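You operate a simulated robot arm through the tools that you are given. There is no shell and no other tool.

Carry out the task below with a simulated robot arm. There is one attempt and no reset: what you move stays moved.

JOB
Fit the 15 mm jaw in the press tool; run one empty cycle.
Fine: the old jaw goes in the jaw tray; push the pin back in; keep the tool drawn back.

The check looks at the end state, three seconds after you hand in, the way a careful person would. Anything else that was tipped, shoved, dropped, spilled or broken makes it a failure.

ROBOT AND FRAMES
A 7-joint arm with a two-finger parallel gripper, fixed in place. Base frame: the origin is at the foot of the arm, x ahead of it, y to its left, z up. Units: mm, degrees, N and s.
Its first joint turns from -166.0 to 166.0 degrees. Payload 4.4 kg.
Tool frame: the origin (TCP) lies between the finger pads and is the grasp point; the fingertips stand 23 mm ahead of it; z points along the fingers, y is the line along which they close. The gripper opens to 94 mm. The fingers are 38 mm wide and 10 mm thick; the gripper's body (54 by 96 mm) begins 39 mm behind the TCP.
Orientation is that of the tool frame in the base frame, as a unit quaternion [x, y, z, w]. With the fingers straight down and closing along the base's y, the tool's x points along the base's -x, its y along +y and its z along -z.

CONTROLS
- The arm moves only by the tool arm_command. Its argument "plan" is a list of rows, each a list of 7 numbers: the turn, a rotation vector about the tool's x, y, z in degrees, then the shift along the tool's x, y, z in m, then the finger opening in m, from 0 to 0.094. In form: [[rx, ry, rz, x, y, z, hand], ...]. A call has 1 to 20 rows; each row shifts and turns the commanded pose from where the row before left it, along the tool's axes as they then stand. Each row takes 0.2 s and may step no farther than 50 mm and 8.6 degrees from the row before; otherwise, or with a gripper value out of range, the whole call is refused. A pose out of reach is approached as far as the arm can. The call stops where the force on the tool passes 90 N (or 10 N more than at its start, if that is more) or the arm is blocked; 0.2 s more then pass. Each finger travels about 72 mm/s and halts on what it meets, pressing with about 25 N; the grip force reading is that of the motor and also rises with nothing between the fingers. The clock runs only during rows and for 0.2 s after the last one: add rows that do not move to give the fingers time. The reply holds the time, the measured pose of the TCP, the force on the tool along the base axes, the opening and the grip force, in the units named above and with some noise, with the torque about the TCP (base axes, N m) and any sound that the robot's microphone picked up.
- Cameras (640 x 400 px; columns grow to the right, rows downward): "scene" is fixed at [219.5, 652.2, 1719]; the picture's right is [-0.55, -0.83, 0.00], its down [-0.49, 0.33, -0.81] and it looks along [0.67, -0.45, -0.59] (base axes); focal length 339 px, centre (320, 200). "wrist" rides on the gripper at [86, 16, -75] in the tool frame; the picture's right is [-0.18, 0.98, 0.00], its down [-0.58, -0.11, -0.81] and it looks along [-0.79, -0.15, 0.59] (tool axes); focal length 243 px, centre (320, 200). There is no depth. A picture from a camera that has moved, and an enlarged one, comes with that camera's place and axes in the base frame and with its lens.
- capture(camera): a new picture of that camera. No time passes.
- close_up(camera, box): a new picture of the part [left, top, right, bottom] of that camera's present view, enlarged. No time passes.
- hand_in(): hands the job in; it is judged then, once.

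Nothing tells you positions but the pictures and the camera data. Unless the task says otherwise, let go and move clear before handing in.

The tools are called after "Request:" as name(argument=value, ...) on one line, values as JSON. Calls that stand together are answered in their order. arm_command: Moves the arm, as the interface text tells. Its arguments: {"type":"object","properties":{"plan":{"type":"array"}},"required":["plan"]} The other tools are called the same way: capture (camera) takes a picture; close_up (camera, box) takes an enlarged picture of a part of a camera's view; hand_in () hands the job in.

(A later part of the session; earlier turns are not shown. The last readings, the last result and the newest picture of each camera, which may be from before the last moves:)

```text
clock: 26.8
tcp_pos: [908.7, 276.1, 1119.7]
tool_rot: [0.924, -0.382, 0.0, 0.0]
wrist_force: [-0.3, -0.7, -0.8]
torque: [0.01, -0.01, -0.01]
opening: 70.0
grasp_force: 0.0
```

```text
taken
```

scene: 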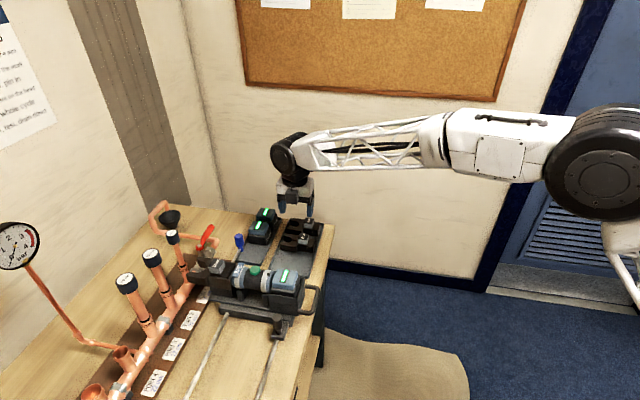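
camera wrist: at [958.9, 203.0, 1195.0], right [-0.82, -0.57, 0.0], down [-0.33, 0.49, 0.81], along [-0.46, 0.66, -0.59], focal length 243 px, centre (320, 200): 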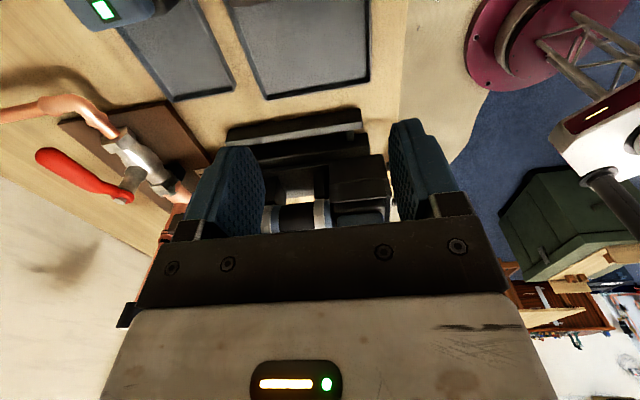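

Request:
close_up(camera="wrist", box=[60, 0, 420, 225])

Request:
arm_command(plan=[[0, 0, 0, 0.036, 0, 0, 0.07], [0, 0, 0, 0.036, 0, 0, 0.07], [0, 0, 0, 0.036, 0, 0, 0.07], [0, 0, 0, 0, 0, 0, 0.07]])

Request:
capture(camera="wrist")

Request:
close_up(camera="wrist", box=[140, 0, 460, 200])

```text
1.78 times, centred on (240, 112) of wrist
camera zoom: at [958.9, 203.0, 1195.0], right [-0.82, -0.57, 0.0], down [-0.33, 0.49, 0.81], along [-0.46, 0.66, -0.59], focal length 431 px, centre (462, 356)
```

zoom: 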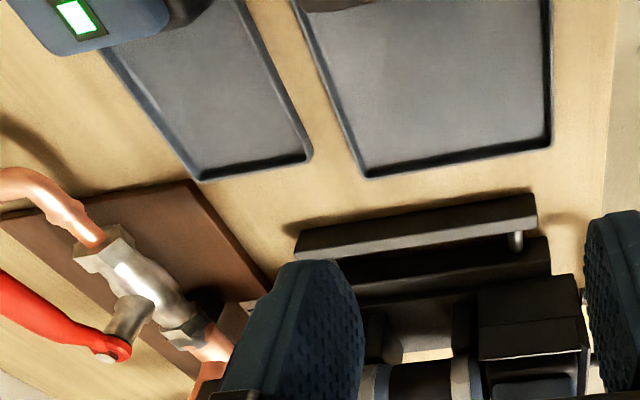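

```text
clock: 27.8
tcp_pos: [989.0, 199.4, 1118.5]
tool_rot: [0.924, -0.382, 0.0, 0.0]
wrist_force: [-0.1, 0.1, 0.1]
torque: [0.0, -0.01, 0.04]
opening: 70.2
grasp_force: 0.0
```

```text
taken
camera wrist: at [1039.7, 126.1, 1193.4], right [-0.82, -0.57, 0.0], down [-0.33, 0.49, 0.81], along [-0.46, 0.66, -0.59], focal length 243 px, centre (320, 200)
```

wrist: 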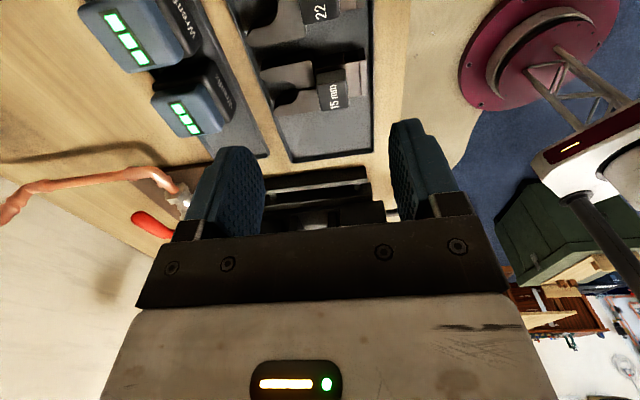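

```text
2.00 times, centred on (300, 100) of wrist
camera zoom: at [1039.7, 126.1, 1193.4], right [-0.82, -0.57, 0.0], down [-0.33, 0.49, 0.81], along [-0.46, 0.66, -0.59], focal length 485 px, centre (360, 400)
```

zoom: 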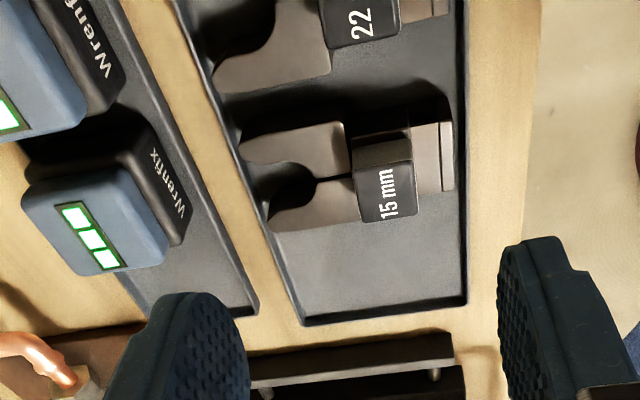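

The tray's free space lies between b≈383 and b≈476 (across the tool axis), so the old jaw's cube should go down near (895, 288). Next I'll hover over the 28 mm cube with the fingers aligned along the tool.

Request:
arm_command(plan=[[0, 0, 0, 0, 0, -0.04, 0.07], [0, 0, 0, -0.0385, -0.0207, -0.004, 0.07], [0, 0, 0, -0.0385, -0.0207, -0.004, 0.07], [0, 0, 0, -0.0385, -0.0207, -0.004, 0.07], [0, 0, 0, -0.0385, -0.0207, -0.004, 0.07], [0, 0, 0, -0.0385, -0.0207, -0.004, 0.07], [0, 0, 0, -0.0385, -0.0207, 0, 0.07], [0, 0, 0, -0.0385, -0.0207, 0, 0.07], [0, 0, 0, -0.0385, -0.0207, 0, 0.06], [0, 0, 0, 0, 0, 0.02, 0.06], [0, 0, 0, 0, 0, 0.02, 0.06], [0, 0, 0, 0, 0, 0, 0.06]])

Request:
capture(camera="wrist")

Request:
close_up(camera="wrist", box=[220, 40, 420, 240])

Request:
close_up(camera="scene", box=[120, 160, 320, 310])

```text
clock: 30.4
tcp_pos: [884.4, 533.3, 1136.2]
tool_rot: [0.924, -0.382, 0.0, 0.0]
wrist_force: [0.1, -0.6, 0.0]
torque: [0.01, -0.02, 0.0]
opening: 59.9
grasp_force: 0.1
```

```text
taken
camera wrist: at [934.2, 461.5, 1211.6], right [-0.82, -0.57, 0.0], down [-0.33, 0.49, 0.81], along [-0.46, 0.66, -0.59], focal length 243 px, centre (320, 200)
```

wrist: 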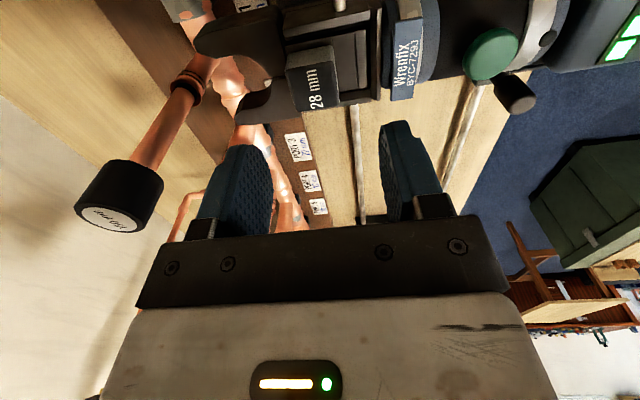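

```text
2.00 times, centred on (320, 140) of wrist
camera zoom: at [934.2, 461.5, 1211.6], right [-0.82, -0.57, 0.0], down [-0.33, 0.49, 0.81], along [-0.46, 0.66, -0.59], focal length 485 px, centre (320, 320)
```

zoom: 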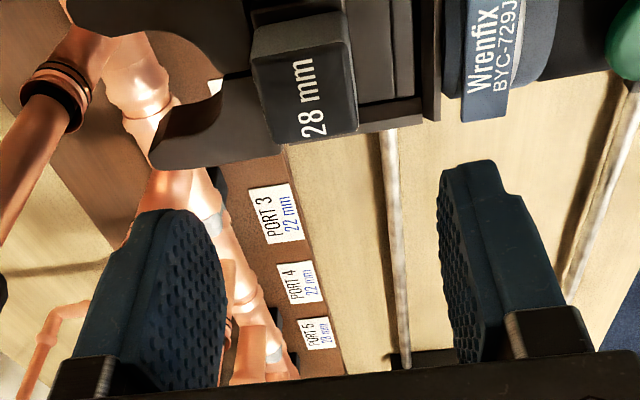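

```text
2.67 times, centred on (220, 235) of scene
camera zoom: at [219.5, 652.2, 1719.0], right [-0.55, -0.83, 0.0], down [-0.49, 0.33, -0.81], along [0.67, -0.45, -0.59], focal length 903 px, centre (587, 107)
```

zoom: 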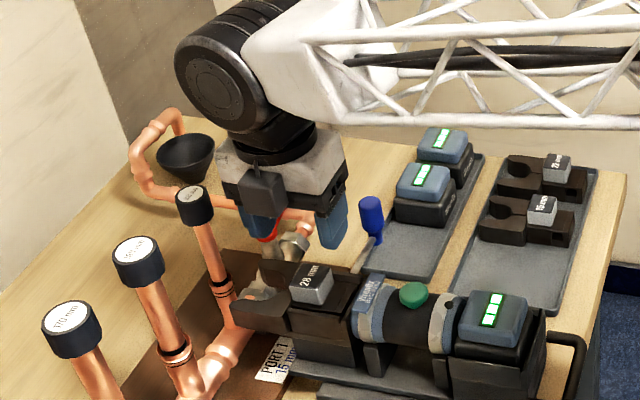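

Request:
close_up(camera="wrist", box=[200, 0, 440, 150])

Request:
close_up(camera="scene", box=[185, 240, 265, 295])

```text
2.67 times, centred on (320, 75) of wrist
camera zoom: at [934.2, 461.5, 1211.6], right [-0.82, -0.57, 0.0], down [-0.33, 0.49, 0.81], along [-0.46, 0.66, -0.59], focal length 647 px, centre (320, 533)
```

zoom: 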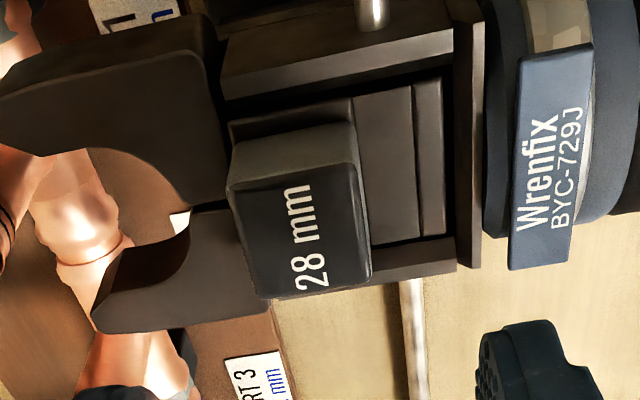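

```text
7.27 times, centred on (225, 268) of scene
camera zoom: at [219.5, 652.2, 1719.0], right [-0.55, -0.83, 0.0], down [-0.49, 0.33, -0.81], along [0.67, -0.45, -0.59], focal length 2463 px, centre (1011, -291)
```

zoom: 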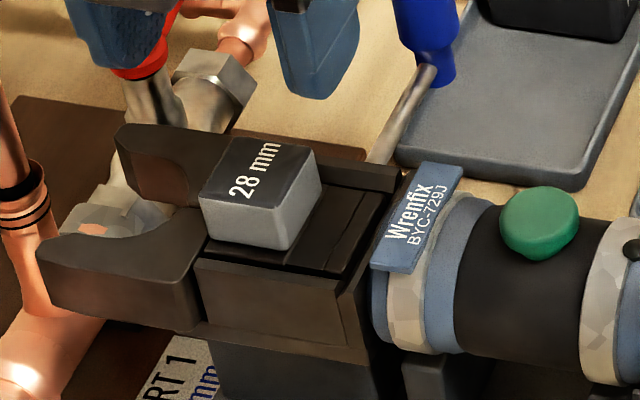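

The 28 mm cube is centred at about (889, 534), 30 mm square, with its top near 1057 and the fork walls topping out near 1040. I'll correct sideways, narrow the opening and descend, keeping the tips above the walls.

Request:
arm_command(plan=[[0, 0, 0, 0.0024, -0.0035, 0, 0.05], [0, 0, 0, 0, 0, 0.02, 0.05], [0, 0, 0, 0, 0, 0.02, 0.05], [0, 0, 0, 0, 0, 0.02, 0.05], [0, 0, 0, 0, 0, 0.01, 0.05], [0, 0, 0, 0, 0, 0, 0.05]])

Request:
capture(camera="wrist")

Request:
close_up(camera="wrist", box=[220, 40, 420, 240])

Request:
close_up(camera="scene", box=[160, 200, 280, 300])

```text
clock: 31.8
tcp_pos: [889.8, 533.4, 1068.4]
tool_rot: [0.924, -0.382, 0.0, 0.0]
wrist_force: [-0.1, -0.5, -1.6]
torque: [-0.04, 0.01, -0.02]
opening: 49.9
grasp_force: 0.0
```

```text
taken
camera wrist: at [940.1, 462.2, 1142.8], right [-0.82, -0.57, 0.0], down [-0.33, 0.49, 0.81], along [-0.46, 0.66, -0.59], focal length 243 px, centre (320, 200)
```

wrist: 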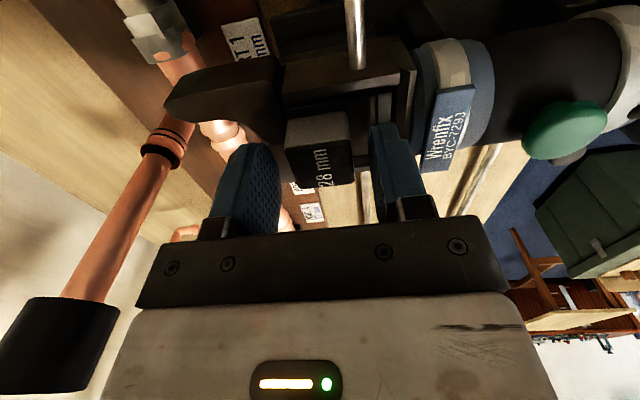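

```text
2.00 times, centred on (320, 140) of wrist
camera zoom: at [940.1, 462.2, 1142.8], right [-0.82, -0.57, 0.0], down [-0.33, 0.49, 0.81], along [-0.46, 0.66, -0.59], focal length 485 px, centre (320, 320)
```

zoom: 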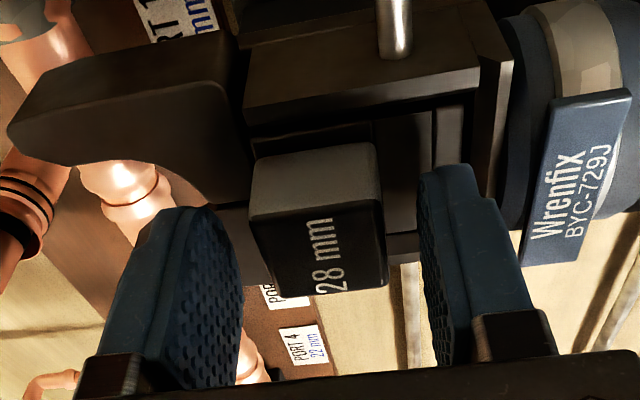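

```text
4.00 times, centred on (220, 250) of scene
camera zoom: at [219.5, 652.2, 1719.0], right [-0.55, -0.83, 0.0], down [-0.49, 0.33, -0.81], along [0.67, -0.45, -0.59], focal length 1354 px, centre (720, 0)
```

zoom: 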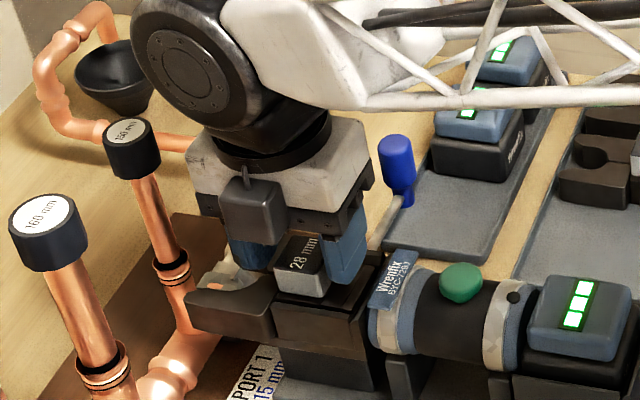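

The cube sits centred between the fingers. I'll go down 2 mm more and close.

Request:
arm_command(plan=[[0, 0, 0, 0.0, 0.001, 0.0025, 0.05], [0, 0, 0, 0, 0, 0, 0.035], [0, 0, 0, 0, 0, 0, 0.024], [0, 0, 0, 0, 0, 0, 0.024], [0, 0, 0, 0, 0, 0, 0.024]])

Request:
close_up(camera="wrist", box=[220, 40, 420, 240])

```text
clock: 33.0
tcp_pos: [889.3, 533.1, 1066.5]
tool_rot: [0.924, -0.382, -0.001, 0.0]
wrist_force: [1.3, 1.0, 1.0]
torque: [0.02, -0.03, -0.08]
opening: 32.1
grasp_force: 24.7
```

```text
2.00 times, centred on (320, 140) of wrist
camera zoom: at [939.1, 461.9, 1140.9], right [-0.82, -0.57, 0.0], down [-0.33, 0.49, 0.81], along [-0.46, 0.66, -0.59], focal length 485 px, centre (320, 320)
```

zoom: 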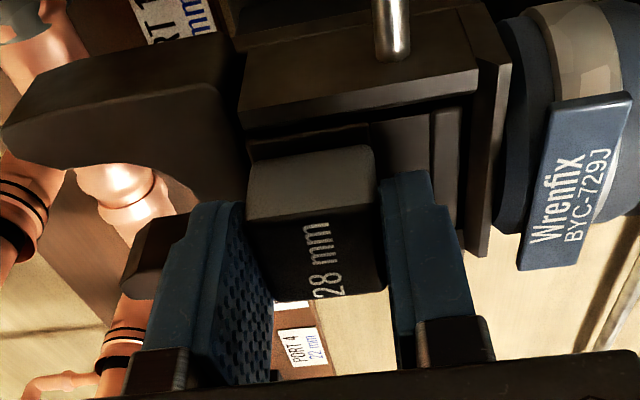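

The cube is gripped with the opening at 32 mm. I'll lift a little and watch whether the jaw comes up freely.

Request:
arm_command(plan=[[0, 0, 0, 0, 0, -0.003, 0.02], [0, 0, 0, 0, 0, -0.004, 0.02], [0, 0, 0, 0, 0, -0.004, 0.02], [0, 0, 0, 0, 0, 0, 0.02]])

Request:
close_up(camera="wrist", box=[220, 40, 420, 240])

Request:
close_up(camera="scene", box=[160, 220, 280, 310])

```text
clock: 34.0
tcp_pos: [887.5, 534.6, 1077.2]
tool_rot: [0.924, -0.381, 0.0, 0.0]
wrist_force: [0.1, 0.1, -6.5]
torque: [-0.07, 0.09, 0.01]
opening: 32.0
grasp_force: 24.9
```

```text
2.00 times, centred on (320, 140) of wrist
camera zoom: at [938.6, 462.2, 1151.5], right [-0.82, -0.57, 0.0], down [-0.33, 0.49, 0.81], along [-0.46, 0.66, -0.59], focal length 485 px, centre (320, 320)
```

zoom: 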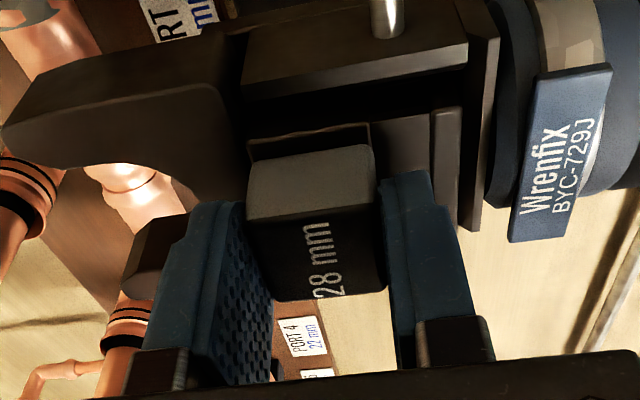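

```text
4.44 times, centred on (220, 265) of scene
camera zoom: at [219.5, 652.2, 1719.0], right [-0.55, -0.83, 0.0], down [-0.49, 0.33, -0.81], along [0.67, -0.45, -0.59], focal length 1505 px, centre (764, -89)
```

zoom: 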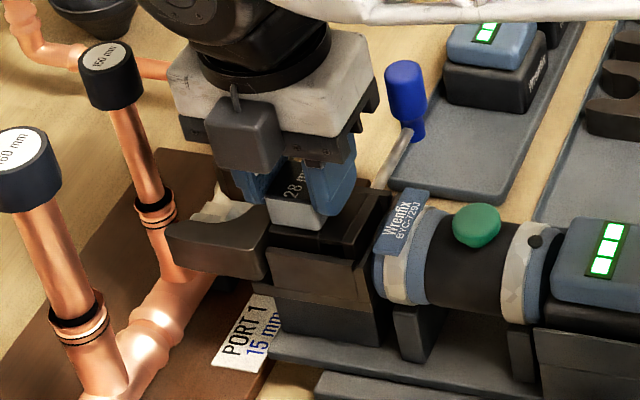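

The jaw lifts freely and level, weighing about 6.5 N. I'll raise it until the tang clears the fork.

Request:
arm_command(plan=[[0, 0, 0, 0, 0, -0.01, 0.02], [0, 0, 0, 0, 0, -0.01, 0.02], [0, 0, 0, 0, 0, -0.01, 0.02], [0, 0, 0, 0, 0, -0.01, 0.02], [0, 0, 0, 0, 0, -0.006, 0.02], [0, 0, 0, 0, 0, 0, 0.02]])

Request:
capture(camera="wrist")

Request:
close_up(camera="scene", box=[160, 200, 280, 300])

```text
clock: 35.4
tcp_pos: [889.4, 533.4, 1121.8]
tool_rot: [0.924, -0.382, 0.0, 0.0]
wrist_force: [0.2, -1.0, -0.4]
torque: [0.0, 0.02, -0.01]
opening: 19.9
grasp_force: 0.0
```

```text
taken
camera wrist: at [939.1, 461.7, 1197.0], right [-0.82, -0.57, 0.0], down [-0.33, 0.49, 0.81], along [-0.46, 0.66, -0.59], focal length 243 px, centre (320, 200)
```

wrist: 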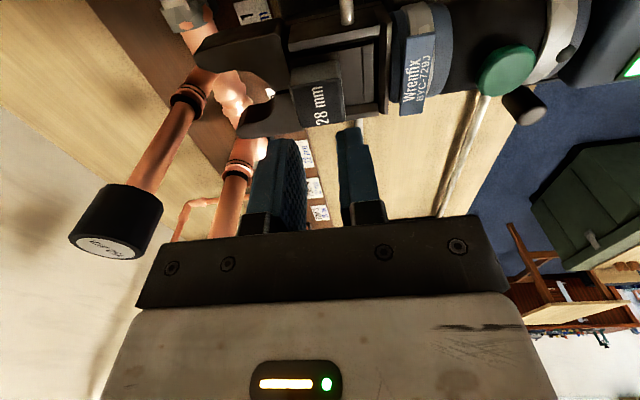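

```text
4.00 times, centred on (220, 250) of scene
camera zoom: at [219.5, 652.2, 1719.0], right [-0.55, -0.83, 0.0], down [-0.49, 0.33, -0.81], along [0.67, -0.45, -0.59], focal length 1354 px, centre (720, 0)
```

zoom: 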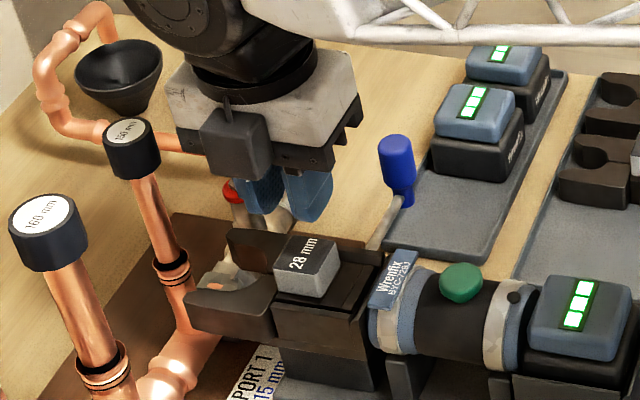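

The jaw slipped from the fingers and dropped back into its seat in the fork; it looks seated normally. I'll look closely to see whether something (such as the pin tip) held it.

Request:
close_up(camera="wrist", box=[270, 0, 430, 130])

Request:
close_up(camera="wrist", box=[310, 0, 390, 60])

Request:
close_up(camera="scene", box=[195, 240, 265, 290])

```text
3.08 times, centred on (350, 65) of wrist
camera zoom: at [939.1, 461.7, 1197.0], right [-0.82, -0.57, 0.0], down [-0.33, 0.49, 0.81], along [-0.46, 0.66, -0.59], focal length 746 px, centre (228, 615)
```

zoom: 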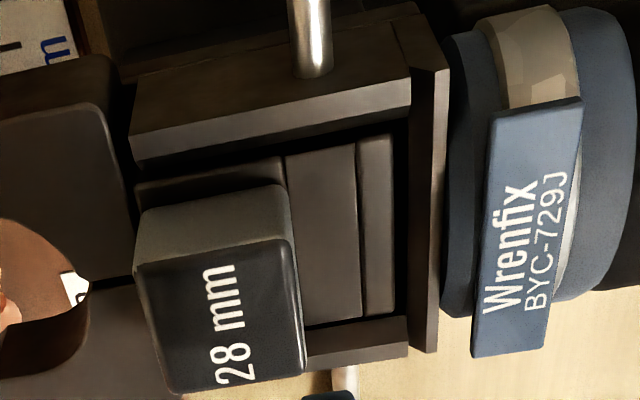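

```text
6.67 times, centred on (350, 30) of wrist
camera zoom: at [939.1, 461.7, 1197.0], right [-0.82, -0.57, 0.0], down [-0.33, 0.49, 0.81], along [-0.46, 0.66, -0.59], focal length 1618 px, centre (120, 1333)
```

zoom: 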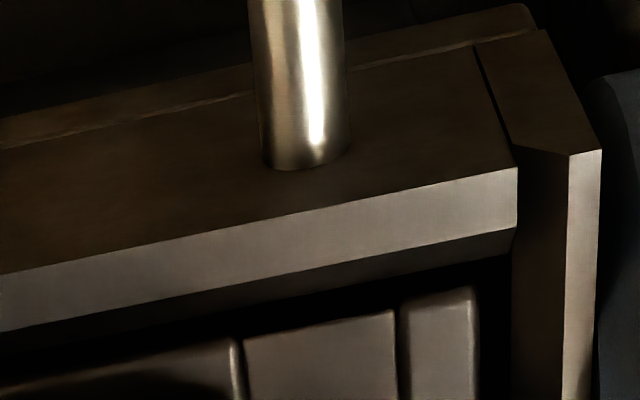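

```text
8.00 times, centred on (230, 265) of scene
camera zoom: at [219.5, 652.2, 1719.0], right [-0.55, -0.83, 0.0], down [-0.49, 0.33, -0.81], along [0.67, -0.45, -0.59], focal length 2709 px, centre (1040, -320)
```

zoom: 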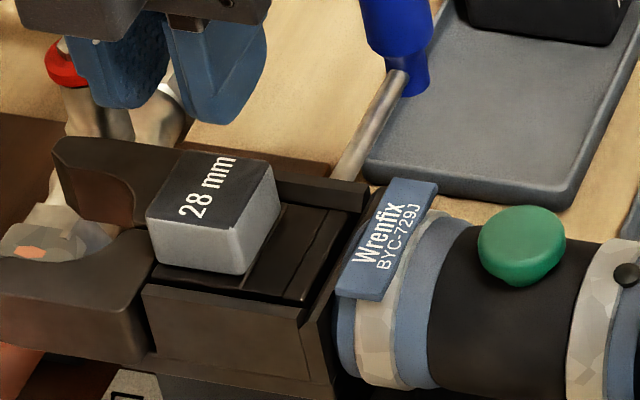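

Request:
arm_command(plan=[[0, 0, 0, 0, 0, -0.03, 0.03], [0, 0, 0, 0, 0, -0.03, 0.042], [0, 0, 8.2, 0, 0, 0, 0.06], [0, 0, 8.2, 0, 0, 0, 0.08], [0, 0, 8.2, 0, 0, 0, 0.094], [0, 0, 8.2, 0, 0, 0, 0.094], [0, 0, 8.2, 0, 0, 0, 0.094], [0, 0, 8.2, 0, 0, 0, 0.094], [0, 0, 8.2, 0, 0, 0, 0.094], [0, 0, 8.2, 0, 0, 0, 0.094], [0, 0, 8.2, 0, 0, 0, 0.094], [0, 0, 8.2, 0, 0, 0, 0.094], [0, 0, 8.1, 0, 0, 0, 0.094], [0, 0, 0, 0.04, 0.006, 0, 0.094], [0, 0, 0, 0, 0, 0, 0.094]])

Request:
capture(camera="wrist")

Request:
close_up(camera="wrist", box=[220, 0, 400, 112])

```text
clock: 38.6
tcp_pos: [856.6, 511.3, 1183.7]
tool_rot: [-0.382, 0.924, 0.0, 0.0]
wrist_force: [0.7, -1.3, -0.5]
torque: [0.0, -0.02, 0.0]
opening: 94.0
grasp_force: 0.1
```

```text
taken
camera wrist: at [785.0, 461.3, 1258.0], right [-0.56, 0.83, 0.0], down [0.49, 0.33, 0.81], along [0.67, 0.45, -0.59], focal length 243 px, centre (320, 200)
```

wrist: 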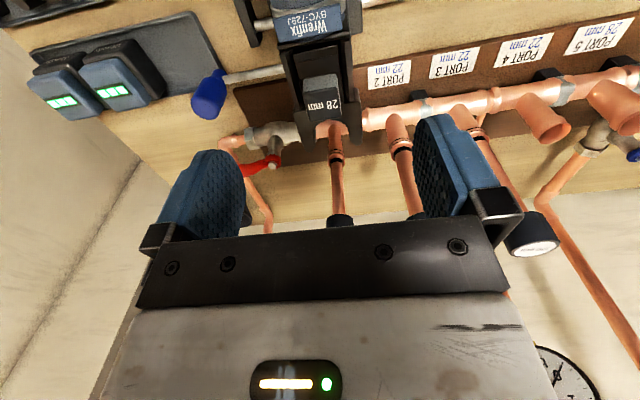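

```text
3.56 times, centred on (310, 56) of wrist
camera zoom: at [785.0, 461.3, 1258.0], right [-0.56, 0.83, 0.0], down [0.49, 0.33, 0.81], along [0.67, 0.45, -0.59], focal length 863 px, centre (356, 712)
```

zoom: 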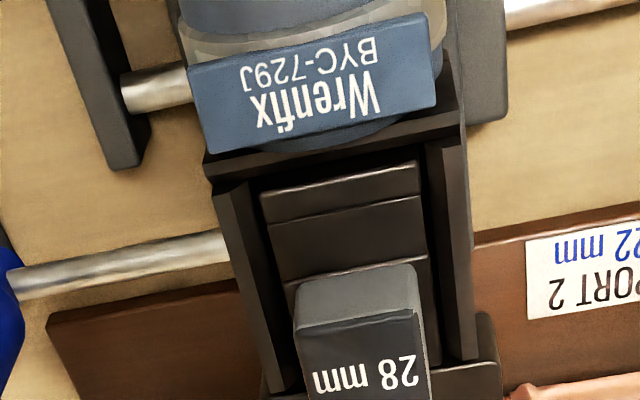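

Request:
close_up(camera="wrist", box=[275, 40, 355, 100])

Request:
close_up(camera="wrist", box=[270, 45, 310, 75])

Request:
close_up(camera="wrist", box=[300, 50, 350, 120])

```text
6.67 times, centred on (315, 70) of wrist
camera zoom: at [785.0, 461.3, 1258.0], right [-0.56, 0.83, 0.0], down [0.49, 0.33, 0.81], along [0.67, 0.45, -0.59], focal length 1618 px, centre (353, 1067)
```

zoom: 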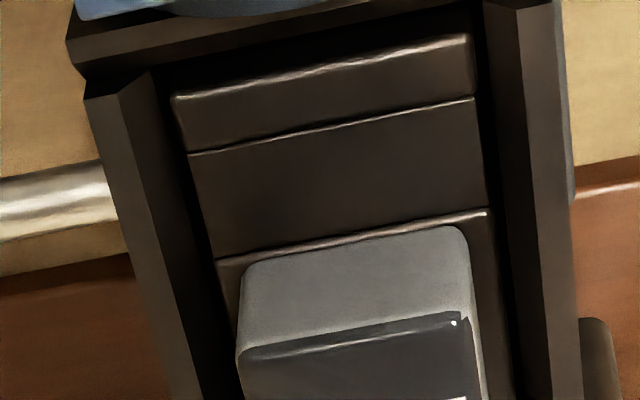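

```text
13.33 times, centred on (290, 60) of wrist
camera zoom: at [785.0, 461.3, 1258.0], right [-0.56, 0.83, 0.0], down [0.49, 0.33, 0.81], along [0.67, 0.45, -0.59], focal length 3235 px, centre (720, 2067)
```

zoom: 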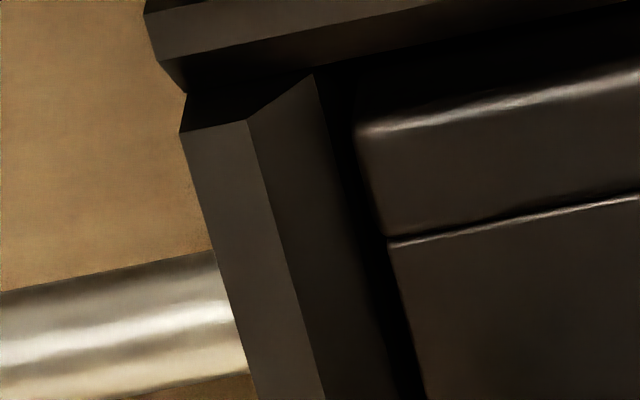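

```text
5.71 times, centred on (325, 85) of wrist
camera zoom: at [785.0, 461.3, 1258.0], right [-0.56, 0.83, 0.0], down [0.49, 0.33, 0.81], along [0.67, 0.45, -0.59], focal length 1386 px, centre (291, 857)
```

zoom: 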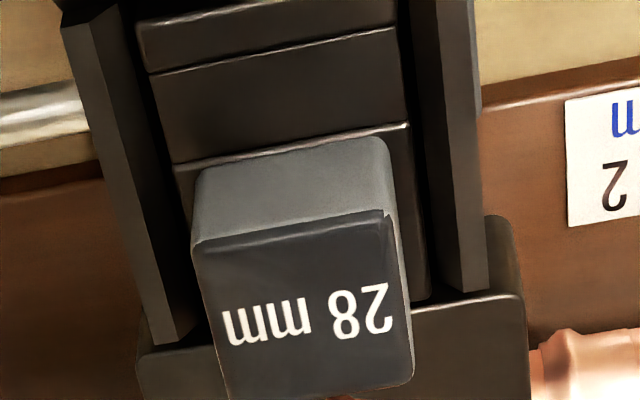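

The pin tip isn't in the gap beside the tang, so the jaw is free and the slip looks like a weak grip. I'll go back, grip deeper on the cube, and lift more slowly.

Request:
arm_command(plan=[[0, 0, 0, -0.04, -0.005, 0, 0.08], [0, 0, -8.2, 0, 0, 0, 0.07], [0, 0, -8.2, 0, 0, 0, 0.06], [0, 0, -8.2, 0, 0, 0, 0.05], [0, 0, -8.2, 0, 0, 0, 0.05], [0, 0, -8.2, 0, 0, 0, 0.05], [0, 0, -8.2, 0, 0, 0, 0.05], [0, 0, -8.2, 0, 0, 0, 0.05], [0, 0, -8.2, 0, 0, 0, 0.05], [0, 0, -8.2, 0, 0, 0, 0.05], [0, 0, -8.2, 0, 0, 0, 0.05], [0, 0, -8.1, 0, 0, 0, 0.05], [0, 0, 0, 0, 0, 0.03, 0.05], [0, 0, 0, 0, 0, 0.03, 0.05], [0, 0, 0, 0, 0, 0, 0.05]])

Request:
close_up(camera="wrist", box=[220, 0, 420, 200])

```text
clock: 41.8
tcp_pos: [889.0, 537.7, 1119.9]
tool_rot: [0.924, -0.382, 0.0, 0.0]
wrist_force: [0.8, -0.7, -0.1]
torque: [0.0, -0.01, 0.0]
opening: 50.1
grasp_force: 0.0
```

```text
2.00 times, centred on (320, 100) of wrist
camera zoom: at [939.0, 464.8, 1195.9], right [-0.82, -0.57, 0.0], down [-0.33, 0.49, 0.81], along [-0.46, 0.66, -0.59], focal length 485 px, centre (320, 400)
```

zoom: 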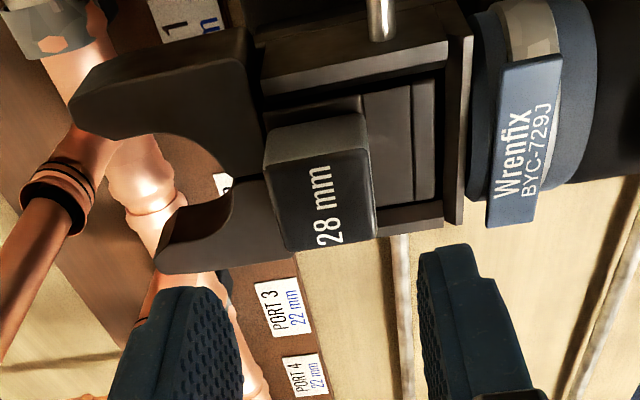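

Request:
arm_command(plan=[[0, 0, 0, 0.0018, 0.002, 0, 0.05], [0, 0, 0, 0, 0, 0.02, 0.05], [0, 0, 0, 0, 0, 0.02, 0.05], [0, 0, 0, 0, 0, 0.014, 0.05], [0, 0, 0, 0, 0, 0, 0.05], [0, 0, 0, 0, 0, 0.002, 0.05], [0, 0, 0, 0, 0, 0.002, 0.05], [0, 0, 0, 0, 0, 0, 0.05]])

Request:
close_up(camera="wrist", box=[220, 40, 420, 240])

Request:
close_up(camera="scene", box=[195, 230, 265, 290])

```text
clock: 43.6
tcp_pos: [887.0, 534.1, 1063.3]
tool_rot: [0.924, -0.382, 0.0, 0.001]
wrist_force: [0.4, 0.7, -0.4]
torque: [0.02, 0.03, -0.02]
opening: 49.8
grasp_force: 0.0
```

```text
2.00 times, centred on (320, 140) of wrist
camera zoom: at [937.7, 460.8, 1138.0], right [-0.82, -0.57, 0.0], down [-0.33, 0.49, 0.81], along [-0.46, 0.66, -0.59], focal length 485 px, centre (320, 320)
```

zoom: 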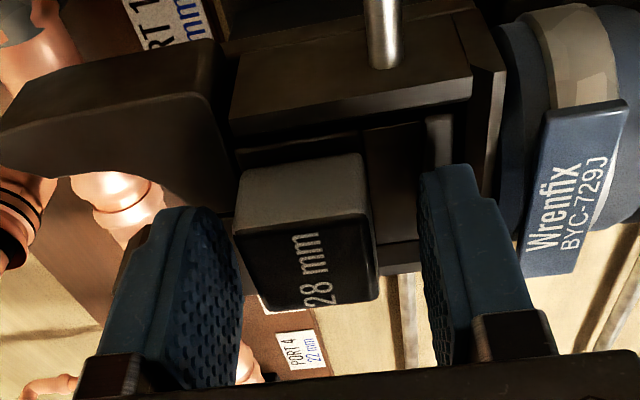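

```text
6.67 times, centred on (230, 260) of scene
camera zoom: at [219.5, 652.2, 1719.0], right [-0.55, -0.83, 0.0], down [-0.49, 0.33, -0.81], along [0.67, -0.45, -0.59], focal length 2257 px, centre (920, -200)
```

zoom: 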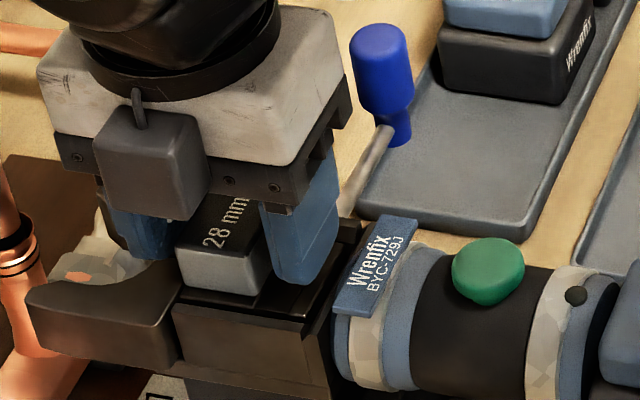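

Request:
arm_command(plan=[[0, 0, 0, 0, -0.0012, 0.0015, 0.05], [0, 0, 0, 0, 0, 0.0015, 0.05], [0, 0, 0, 0, 0, 0, 0.05]])

Request:
close_up(camera="wrist", box=[220, 40, 420, 240])

```text
clock: 44.4
tcp_pos: [888.5, 534.3, 1061.3]
tool_rot: [0.924, -0.382, 0.0, 0.001]
wrist_force: [0.0, -0.7, 0.3]
torque: [0.01, 0.0, -0.02]
opening: 49.9
grasp_force: 0.1
```

```text
2.00 times, centred on (320, 140) of wrist
camera zoom: at [938.2, 461.6, 1135.7], right [-0.82, -0.57, 0.0], down [-0.33, 0.49, 0.81], along [-0.46, 0.66, -0.59], focal length 485 px, centre (320, 320)
```

zoom: 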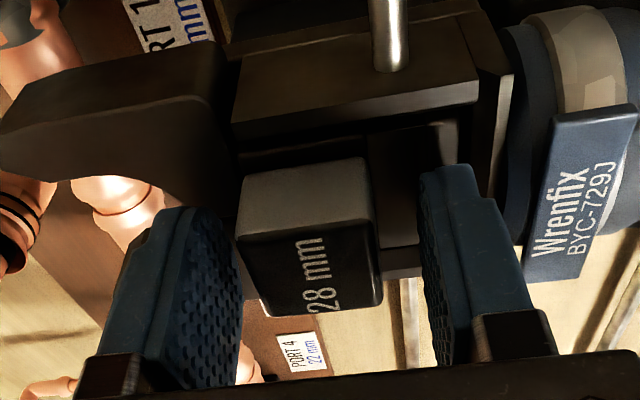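

Request:
arm_command(plan=[[0, 0, 0, 0, 0, 0.0015, 0.05], [0, 0, 0, 0, 0, 0.0015, 0.05], [0, 0, 0, 0, 0, 0, 0.05]])

Request:
close_up(camera="wrist", box=[220, 40, 420, 240])

Request:
close_up(camera="scene", box=[195, 235, 255, 285])

```text
clock: 45.2
tcp_pos: [888.5, 534.4, 1057.9]
tool_rot: [0.924, -0.381, 0.0, 0.0]
wrist_force: [0.1, -0.5, -0.5]
torque: [-0.01, 0.01, 0.01]
opening: 50.0
grasp_force: 0.0
```

```text
2.00 times, centred on (320, 140) of wrist
camera zoom: at [938.7, 462.1, 1133.3], right [-0.82, -0.57, 0.0], down [-0.33, 0.49, 0.81], along [-0.46, 0.66, -0.59], focal length 485 px, centre (320, 320)
```

zoom: 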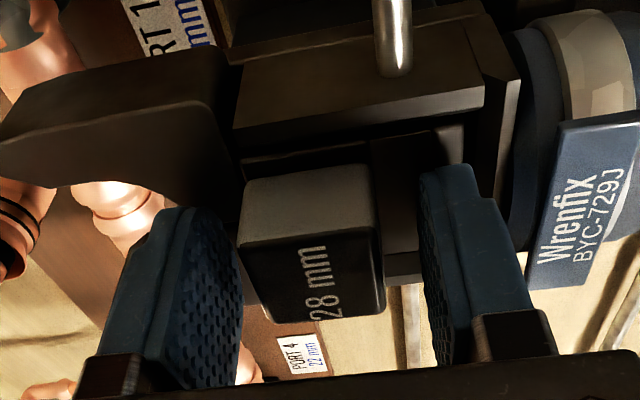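

```text
8.00 times, centred on (225, 260) of scene
camera zoom: at [219.5, 652.2, 1719.0], right [-0.55, -0.83, 0.0], down [-0.49, 0.33, -0.81], along [0.67, -0.45, -0.59], focal length 2709 px, centre (1080, -280)
```

zoom: 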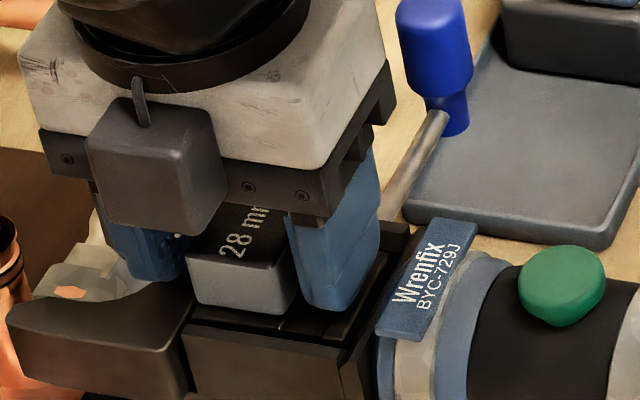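

Tips are at about 1035 with no contact, so the pads now cover most of the cube. Closing.

Request:
arm_command(plan=[[0, 0, 0, 0, 0, 0, 0.04], [0, 0, 0, 0, 0, 0, 0.025], [0, 0, 0, 0, 0, 0, 0.01], [0, 0, 0, 0, 0, 0, 0.01], [0, 0, 0, 0, 0, 0, 0.01]])

Request:
close_up(camera="wrist", box=[220, 40, 420, 240])

```text
clock: 46.4
tcp_pos: [888.5, 533.3, 1058.4]
tool_rot: [0.924, -0.381, 0.0, 0.0]
wrist_force: [-1.3, 0.0, 1.2]
torque: [-0.12, -0.1, 0.04]
opening: 31.7
grasp_force: 24.5
```

```text
2.00 times, centred on (320, 140) of wrist
camera zoom: at [938.7, 462.1, 1133.3], right [-0.82, -0.57, 0.0], down [-0.33, 0.49, 0.81], along [-0.46, 0.66, -0.59], focal length 485 px, centre (320, 320)
```

zoom: 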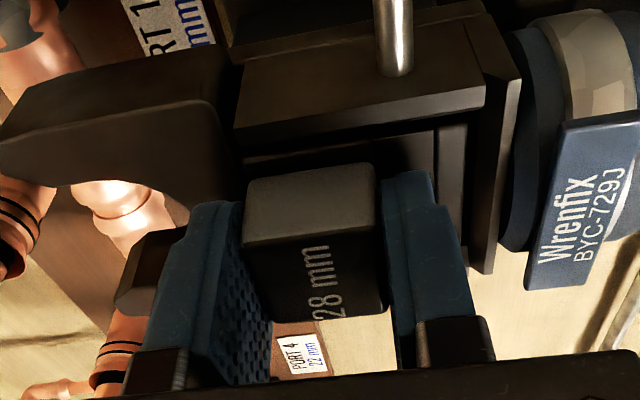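

Request:
arm_command(plan=[[0, 0, 0, 0, 0, -0.003, 0.01], [0, 0, 0, 0, 0, -0.003, 0.01], [0, 0, 0, 0, 0, -0.003, 0.01], [0, 0, 0, 0, 0, -0.003, 0.01], [0, 0, 0, 0, 0, -0.003, 0.01], [0, 0, 0, 0, 0, 0, 0.01]])

Request:
close_up(camera="wrist", box=[220, 40, 420, 240])

Request:
close_up(camera="scene", box=[185, 225, 265, 290])

```text
clock: 47.8
tcp_pos: [890.1, 534.5, 1073.1]
tool_rot: [0.924, -0.382, 0.001, 0.0]
wrist_force: [-0.5, 1.2, -6.9]
torque: [-0.06, 0.04, -0.01]
opening: 31.8
grasp_force: 24.5
```

```text
2.00 times, centred on (320, 140) of wrist
camera zoom: at [939.4, 462.0, 1147.9], right [-0.82, -0.57, 0.0], down [-0.33, 0.49, 0.81], along [-0.46, 0.66, -0.59], focal length 485 px, centre (320, 320)
```

zoom: 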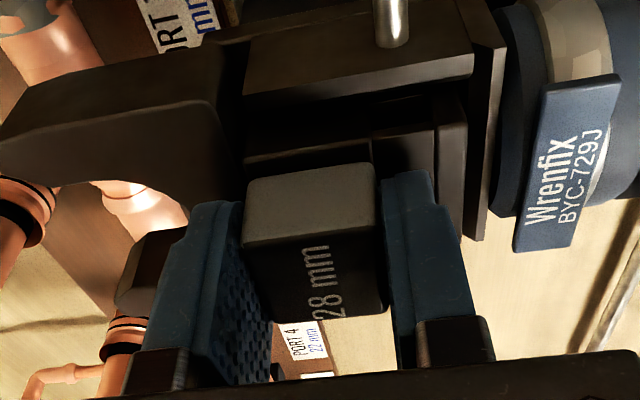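

```text
6.15 times, centred on (225, 258) of scene
camera zoom: at [219.5, 652.2, 1719.0], right [-0.55, -0.83, 0.0], down [-0.49, 0.33, -0.81], along [0.67, -0.45, -0.59], focal length 2084 px, centre (905, -154)
```

zoom: 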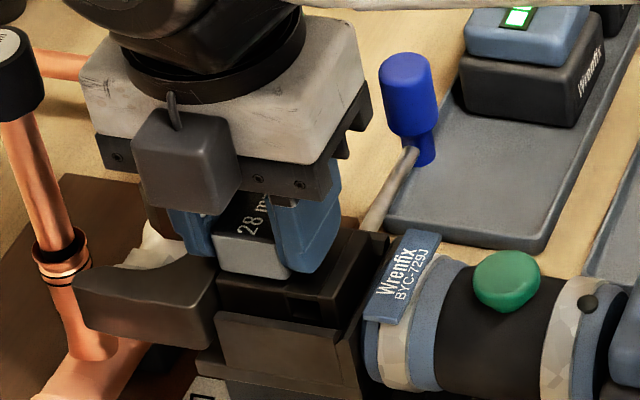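

The jaw has risen 15 mm and the pin hole now shows above the wall. Continuing slowly.

Request:
arm_command(plan=[[0, 0, 0, 0, 0, -0.003, 0.01], [0, 0, 0, 0, 0, -0.003, 0.01], [0, 0, 0, 0, 0, -0.003, 0.01], [0, 0, 0, 0, 0, -0.003, 0.01], [0, 0, 0, 0, 0, -0.003, 0.01], [0, 0, 0, 0, 0, 0, 0.01]])

Request:
close_up(camera="wrist", box=[220, 40, 420, 240])

Request:
close_up(camera="scene", box=[185, 225, 265, 290])

```text
clock: 49.2
tcp_pos: [888.3, 533.7, 1088.3]
tool_rot: [0.924, -0.382, 0.0, -0.001]
wrist_force: [0.4, -0.5, -7.9]
torque: [-0.01, 0.04, 0.0]
opening: 32.2
grasp_force: 25.4
```

```text
2.00 times, centred on (320, 140) of wrist
camera zoom: at [939.1, 461.6, 1163.6], right [-0.82, -0.57, 0.0], down [-0.33, 0.49, 0.81], along [-0.46, 0.66, -0.59], focal length 485 px, centre (320, 320)
```

zoom: 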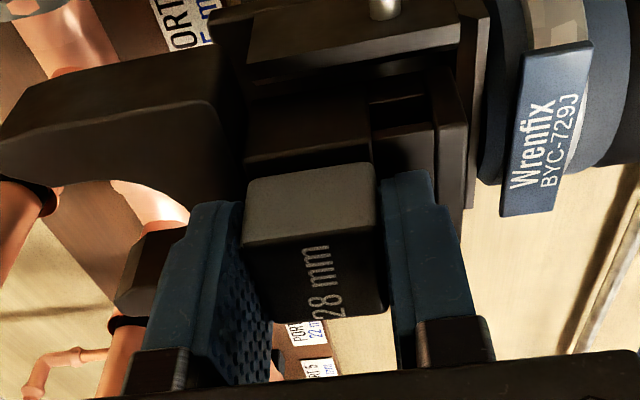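

```text
6.15 times, centred on (225, 258) of scene
camera zoom: at [219.5, 652.2, 1719.0], right [-0.55, -0.83, 0.0], down [-0.49, 0.33, -0.81], along [0.67, -0.45, -0.59], focal length 2084 px, centre (905, -154)
```

zoom: 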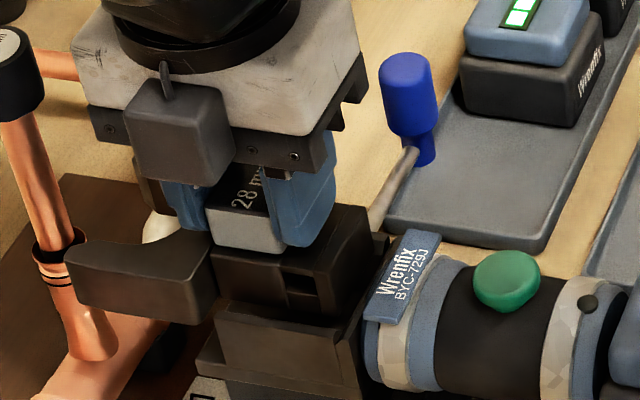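

Request:
arm_command(plan=[[0, 0, 0, 0, 0, -0.003, 0.01], [0, 0, 0, 0, 0, -0.003, 0.01], [0, 0, 0, 0, 0, -0.003, 0.01], [0, 0, 0, 0, 0, -0.003, 0.01], [0, 0, 0, 0, 0, -0.003, 0.01], [0, 0, 0, 0, 0, 0, 0.01]])

Request:
close_up(camera="wrist", box=[220, 40, 420, 240])

Request:
close_up(camera="scene", box=[185, 220, 265, 285])

```text
clock: 50.6
tcp_pos: [889.9, 533.5, 1104.7]
tool_rot: [0.924, -0.382, 0.0, 0.0]
wrist_force: [0.1, -0.3, -7.0]
torque: [-0.02, 0.06, 0.02]
opening: 32.0
grasp_force: 24.9
```

```text
2.00 times, centred on (320, 140) of wrist
camera zoom: at [939.2, 461.2, 1179.4], right [-0.82, -0.57, 0.0], down [-0.33, 0.49, 0.81], along [-0.46, 0.66, -0.59], focal length 485 px, centre (320, 320)
```

zoom: 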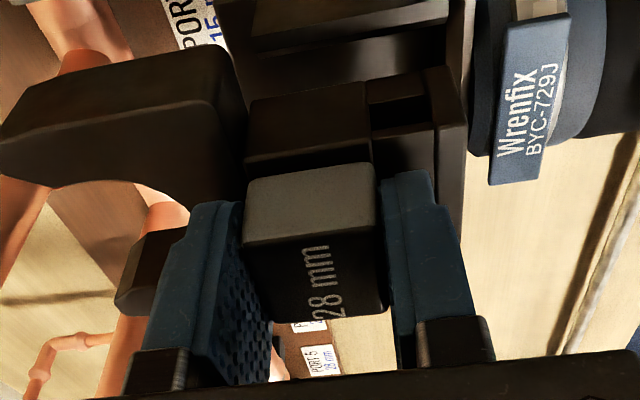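

```text
6.15 times, centred on (225, 252) of scene
camera zoom: at [219.5, 652.2, 1719.0], right [-0.55, -0.83, 0.0], down [-0.49, 0.33, -0.81], along [0.67, -0.45, -0.59], focal length 2084 px, centre (905, -123)
```

zoom: 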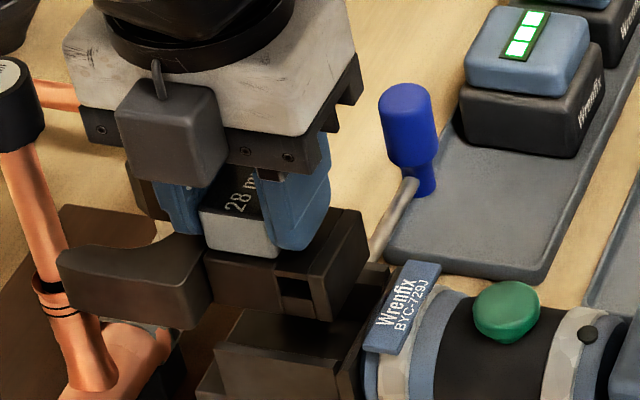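

The jaw is fully out of the fork and level. I'll raise it more, backing slightly away from the pipe.

Request:
arm_command(plan=[[0, 0, 0, 0, 0, -0.004, 0.01], [0, 0, 0, 0, 0, -0.004, 0.01], [0, 0, 0, 0, 0, -0.004, 0.01], [0, 0, 0, 0, 0, -0.004, 0.01], [0, 0, 0, 0, 0, -0.004, 0.01], [0, 0, 0, 0, 0, -0.004, 0.01], [0, 0, 0, 0, 0.004, -0.004, 0.01], [0, 0, 0, 0, 0.004, -0.004, 0.01], [0, 0, 0, 0, 0.004, -0.004, 0.01], [0, 0, 0, 0, 0.004, -0.004, 0.01], [0, 0, 0, 0, 0.004, -0.004, 0.01], [0, 0, 0, 0, 0.004, -0.004, 0.01], [0, 0, 0, 0, 0.004, -0.004, 0.01], [0, 0, 0, 0, 0.004, -0.004, 0.01], [0, 0, 0, 0, 0, 0, 0.01]])

Request:
capture(camera="wrist")

Request:
close_up(camera="scene", box=[160, 190, 320, 300])

```text
clock: 53.8
tcp_pos: [865.5, 511.5, 1158.7]
tool_rot: [0.925, -0.381, 0.0, 0.0]
wrist_force: [0.6, -0.4, -7.1]
torque: [-0.1, 0.07, 0.0]
opening: 31.7
grasp_force: 25.0
```

```text
taken
camera wrist: at [916.3, 439.0, 1234.2], right [-0.82, -0.57, 0.0], down [-0.33, 0.49, 0.81], along [-0.46, 0.66, -0.59], focal length 243 px, centre (320, 200)
```

wrist: 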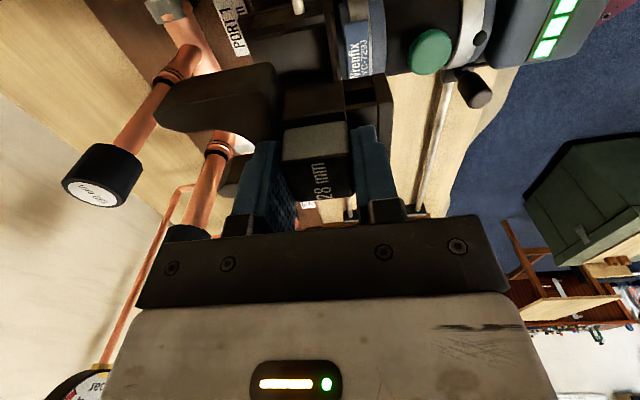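

```text
3.64 times, centred on (240, 245) of scene
camera zoom: at [219.5, 652.2, 1719.0], right [-0.55, -0.83, 0.0], down [-0.49, 0.33, -0.81], along [0.67, -0.45, -0.59], focal length 1231 px, centre (611, 36)
```

zoom: 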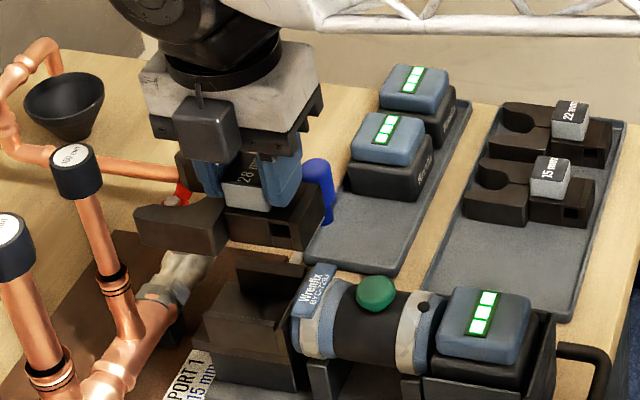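

The jaw is held well and the fork is empty. I'll carry it across to above the free end of the tray.

Request:
arm_command(plan=[[0, 0, 0, 0.004, 0.003, 0, 0.01], [0, 0, 0, 0.008, 0.006, 0, 0.01], [0, 0, 0, 0.0095, 0.0074, 0, 0.01], [0, 0, 0, 0.0095, 0.0074, 0, 0.01], [0, 0, 0, 0.0095, 0.0074, 0, 0.01], [0, 0, 0, 0.0095, 0.0074, 0, 0.01], [0, 0, 0, 0.0095, 0.0074, 0, 0.01], [0, 0, 0, 0.0095, 0.0074, 0, 0.01], [0, 0, 0, 0.0095, 0.0074, 0, 0.01], [0, 0, 0, 0.0095, 0.0074, 0, 0.01], [0, 0, 0, 0.0095, 0.0074, 0, 0.01], [0, 0, 0, 0.0095, 0.0074, 0, 0.01], [0, 0, 0, 0.0095, 0.0074, 0, 0.01], [0, 0, 0, 0.0095, 0.0074, 0, 0.01], [0, 0, 0, 0.0095, 0.0074, 0, 0.01], [0, 0, 0, 0.0095, 0.0074, 0, 0.01], [0, 0, 0, 0.0095, 0.0074, 0, 0.01], [0, 0, 0, 0.0095, 0.0074, 0, 0.01], [0, 0, 0, 0.008, 0.006, 0, 0.01], [0, 0, 0, 0, 0, 0, 0.01]])

Request:
capture(camera="wrist")

Request:
close_up(camera="scene", box=[200, 190, 360, 300])

```text
clock: 58.0
tcp_pos: [893.2, 295.8, 1161.3]
tool_rot: [0.924, -0.382, 0.0, 0.0]
wrist_force: [-0.1, 0.0, -6.7]
torque: [-0.08, 0.08, -0.01]
opening: 31.9
grasp_force: 24.5
```

```text
taken
camera wrist: at [944.0, 222.6, 1235.1], right [-0.82, -0.57, 0.0], down [-0.33, 0.49, 0.81], along [-0.46, 0.66, -0.59], focal length 243 px, centre (320, 200)
```

wrist: 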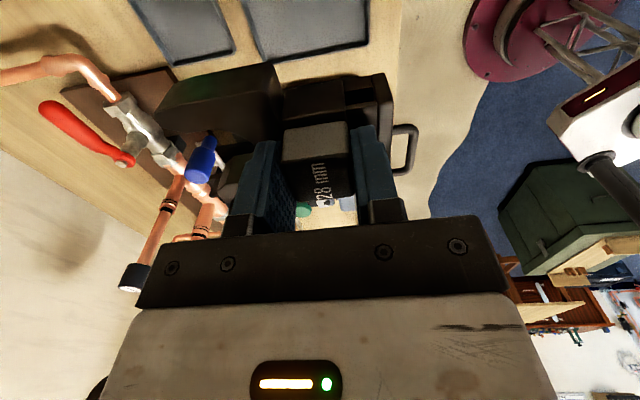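

```text
3.64 times, centred on (280, 245) of scene
camera zoom: at [219.5, 652.2, 1719.0], right [-0.55, -0.83, 0.0], down [-0.49, 0.33, -0.81], along [0.67, -0.45, -0.59], focal length 1231 px, centre (466, 36)
```

zoom: 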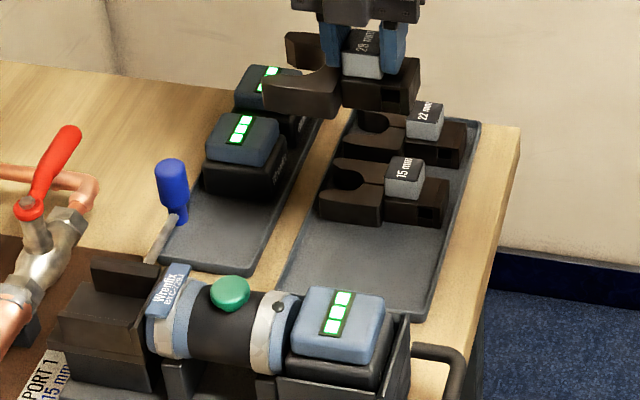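

Request:
arm_command(plan=[[0, 0, 0, 0.005, 0.003, 0.002, 0.01], [0, 0, 0, 0, 0, 0.005, 0.01], [0, 0, 0, 0, 0, 0.008, 0.01], [0, 0, 0, 0, 0, 0.008, 0.01], [0, 0, 0, 0, 0, 0.008, 0.01], [0, 0, 0, 0, 0, 0.008, 0.01], [0, 0, 0, 0, 0, 0.008, 0.01], [0, 0, 0, 0, 0, 0.008, 0.01], [0, 0, 0, 0, 0, 0.008, 0.01], [0, 0, 0, 0, 0, 0.008, 0.01], [0, 0, 0, 0, 0, 0.008, 0.01], [0, 0, 0, 0, 0, 0.008, 0.01], [0, 0, 0, 0, 0, 0.008, 0.01], [0, 0, 0, 0, 0, 0.008, 0.01], [0, 0, 0, 0, 0, 0.008, 0.01], [0, 0, 0, 0, 0, 0.008, 0.01], [0, 0, 0, 0, 0, 0.008, 0.01], [0, 0, 0, 0, 0, 0.005, 0.01], [0, 0, 0, 0, 0, 0, 0.01]])

Request:
capture(camera="wrist")

Request:
close_up(camera="scene", box=[220, 200, 350, 290])

```text
clock: 62.0
tcp_pos: [894.0, 290.0, 1028.7]
tool_rot: [0.924, -0.382, 0.0, 0.0]
wrist_force: [1.2, -0.9, -6.4]
torque: [-0.06, 0.01, 0.04]
opening: 31.8
grasp_force: 25.1
```

```text
taken
camera wrist: at [944.9, 218.0, 1102.9], right [-0.82, -0.57, 0.0], down [-0.33, 0.49, 0.81], along [-0.46, 0.66, -0.59], focal length 243 px, centre (320, 200)
```

wrist: 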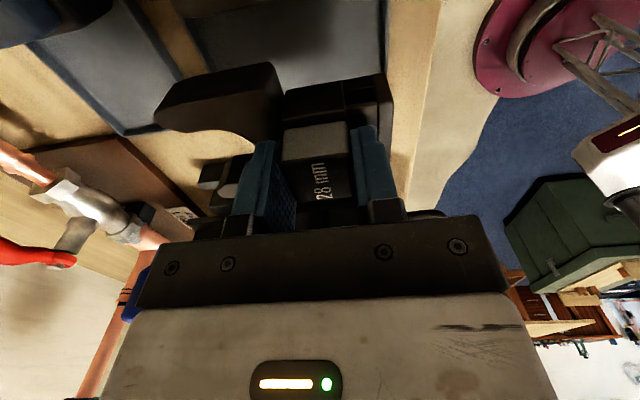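

```text
4.44 times, centred on (285, 245) of scene
camera zoom: at [219.5, 652.2, 1719.0], right [-0.55, -0.83, 0.0], down [-0.49, 0.33, -0.81], along [0.67, -0.45, -0.59], focal length 1505 px, centre (476, 0)
```

zoom: 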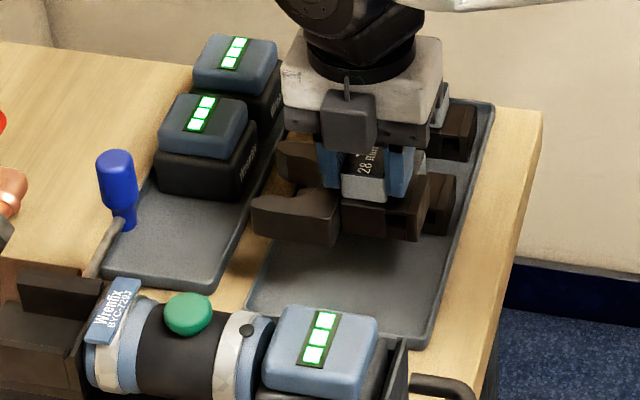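

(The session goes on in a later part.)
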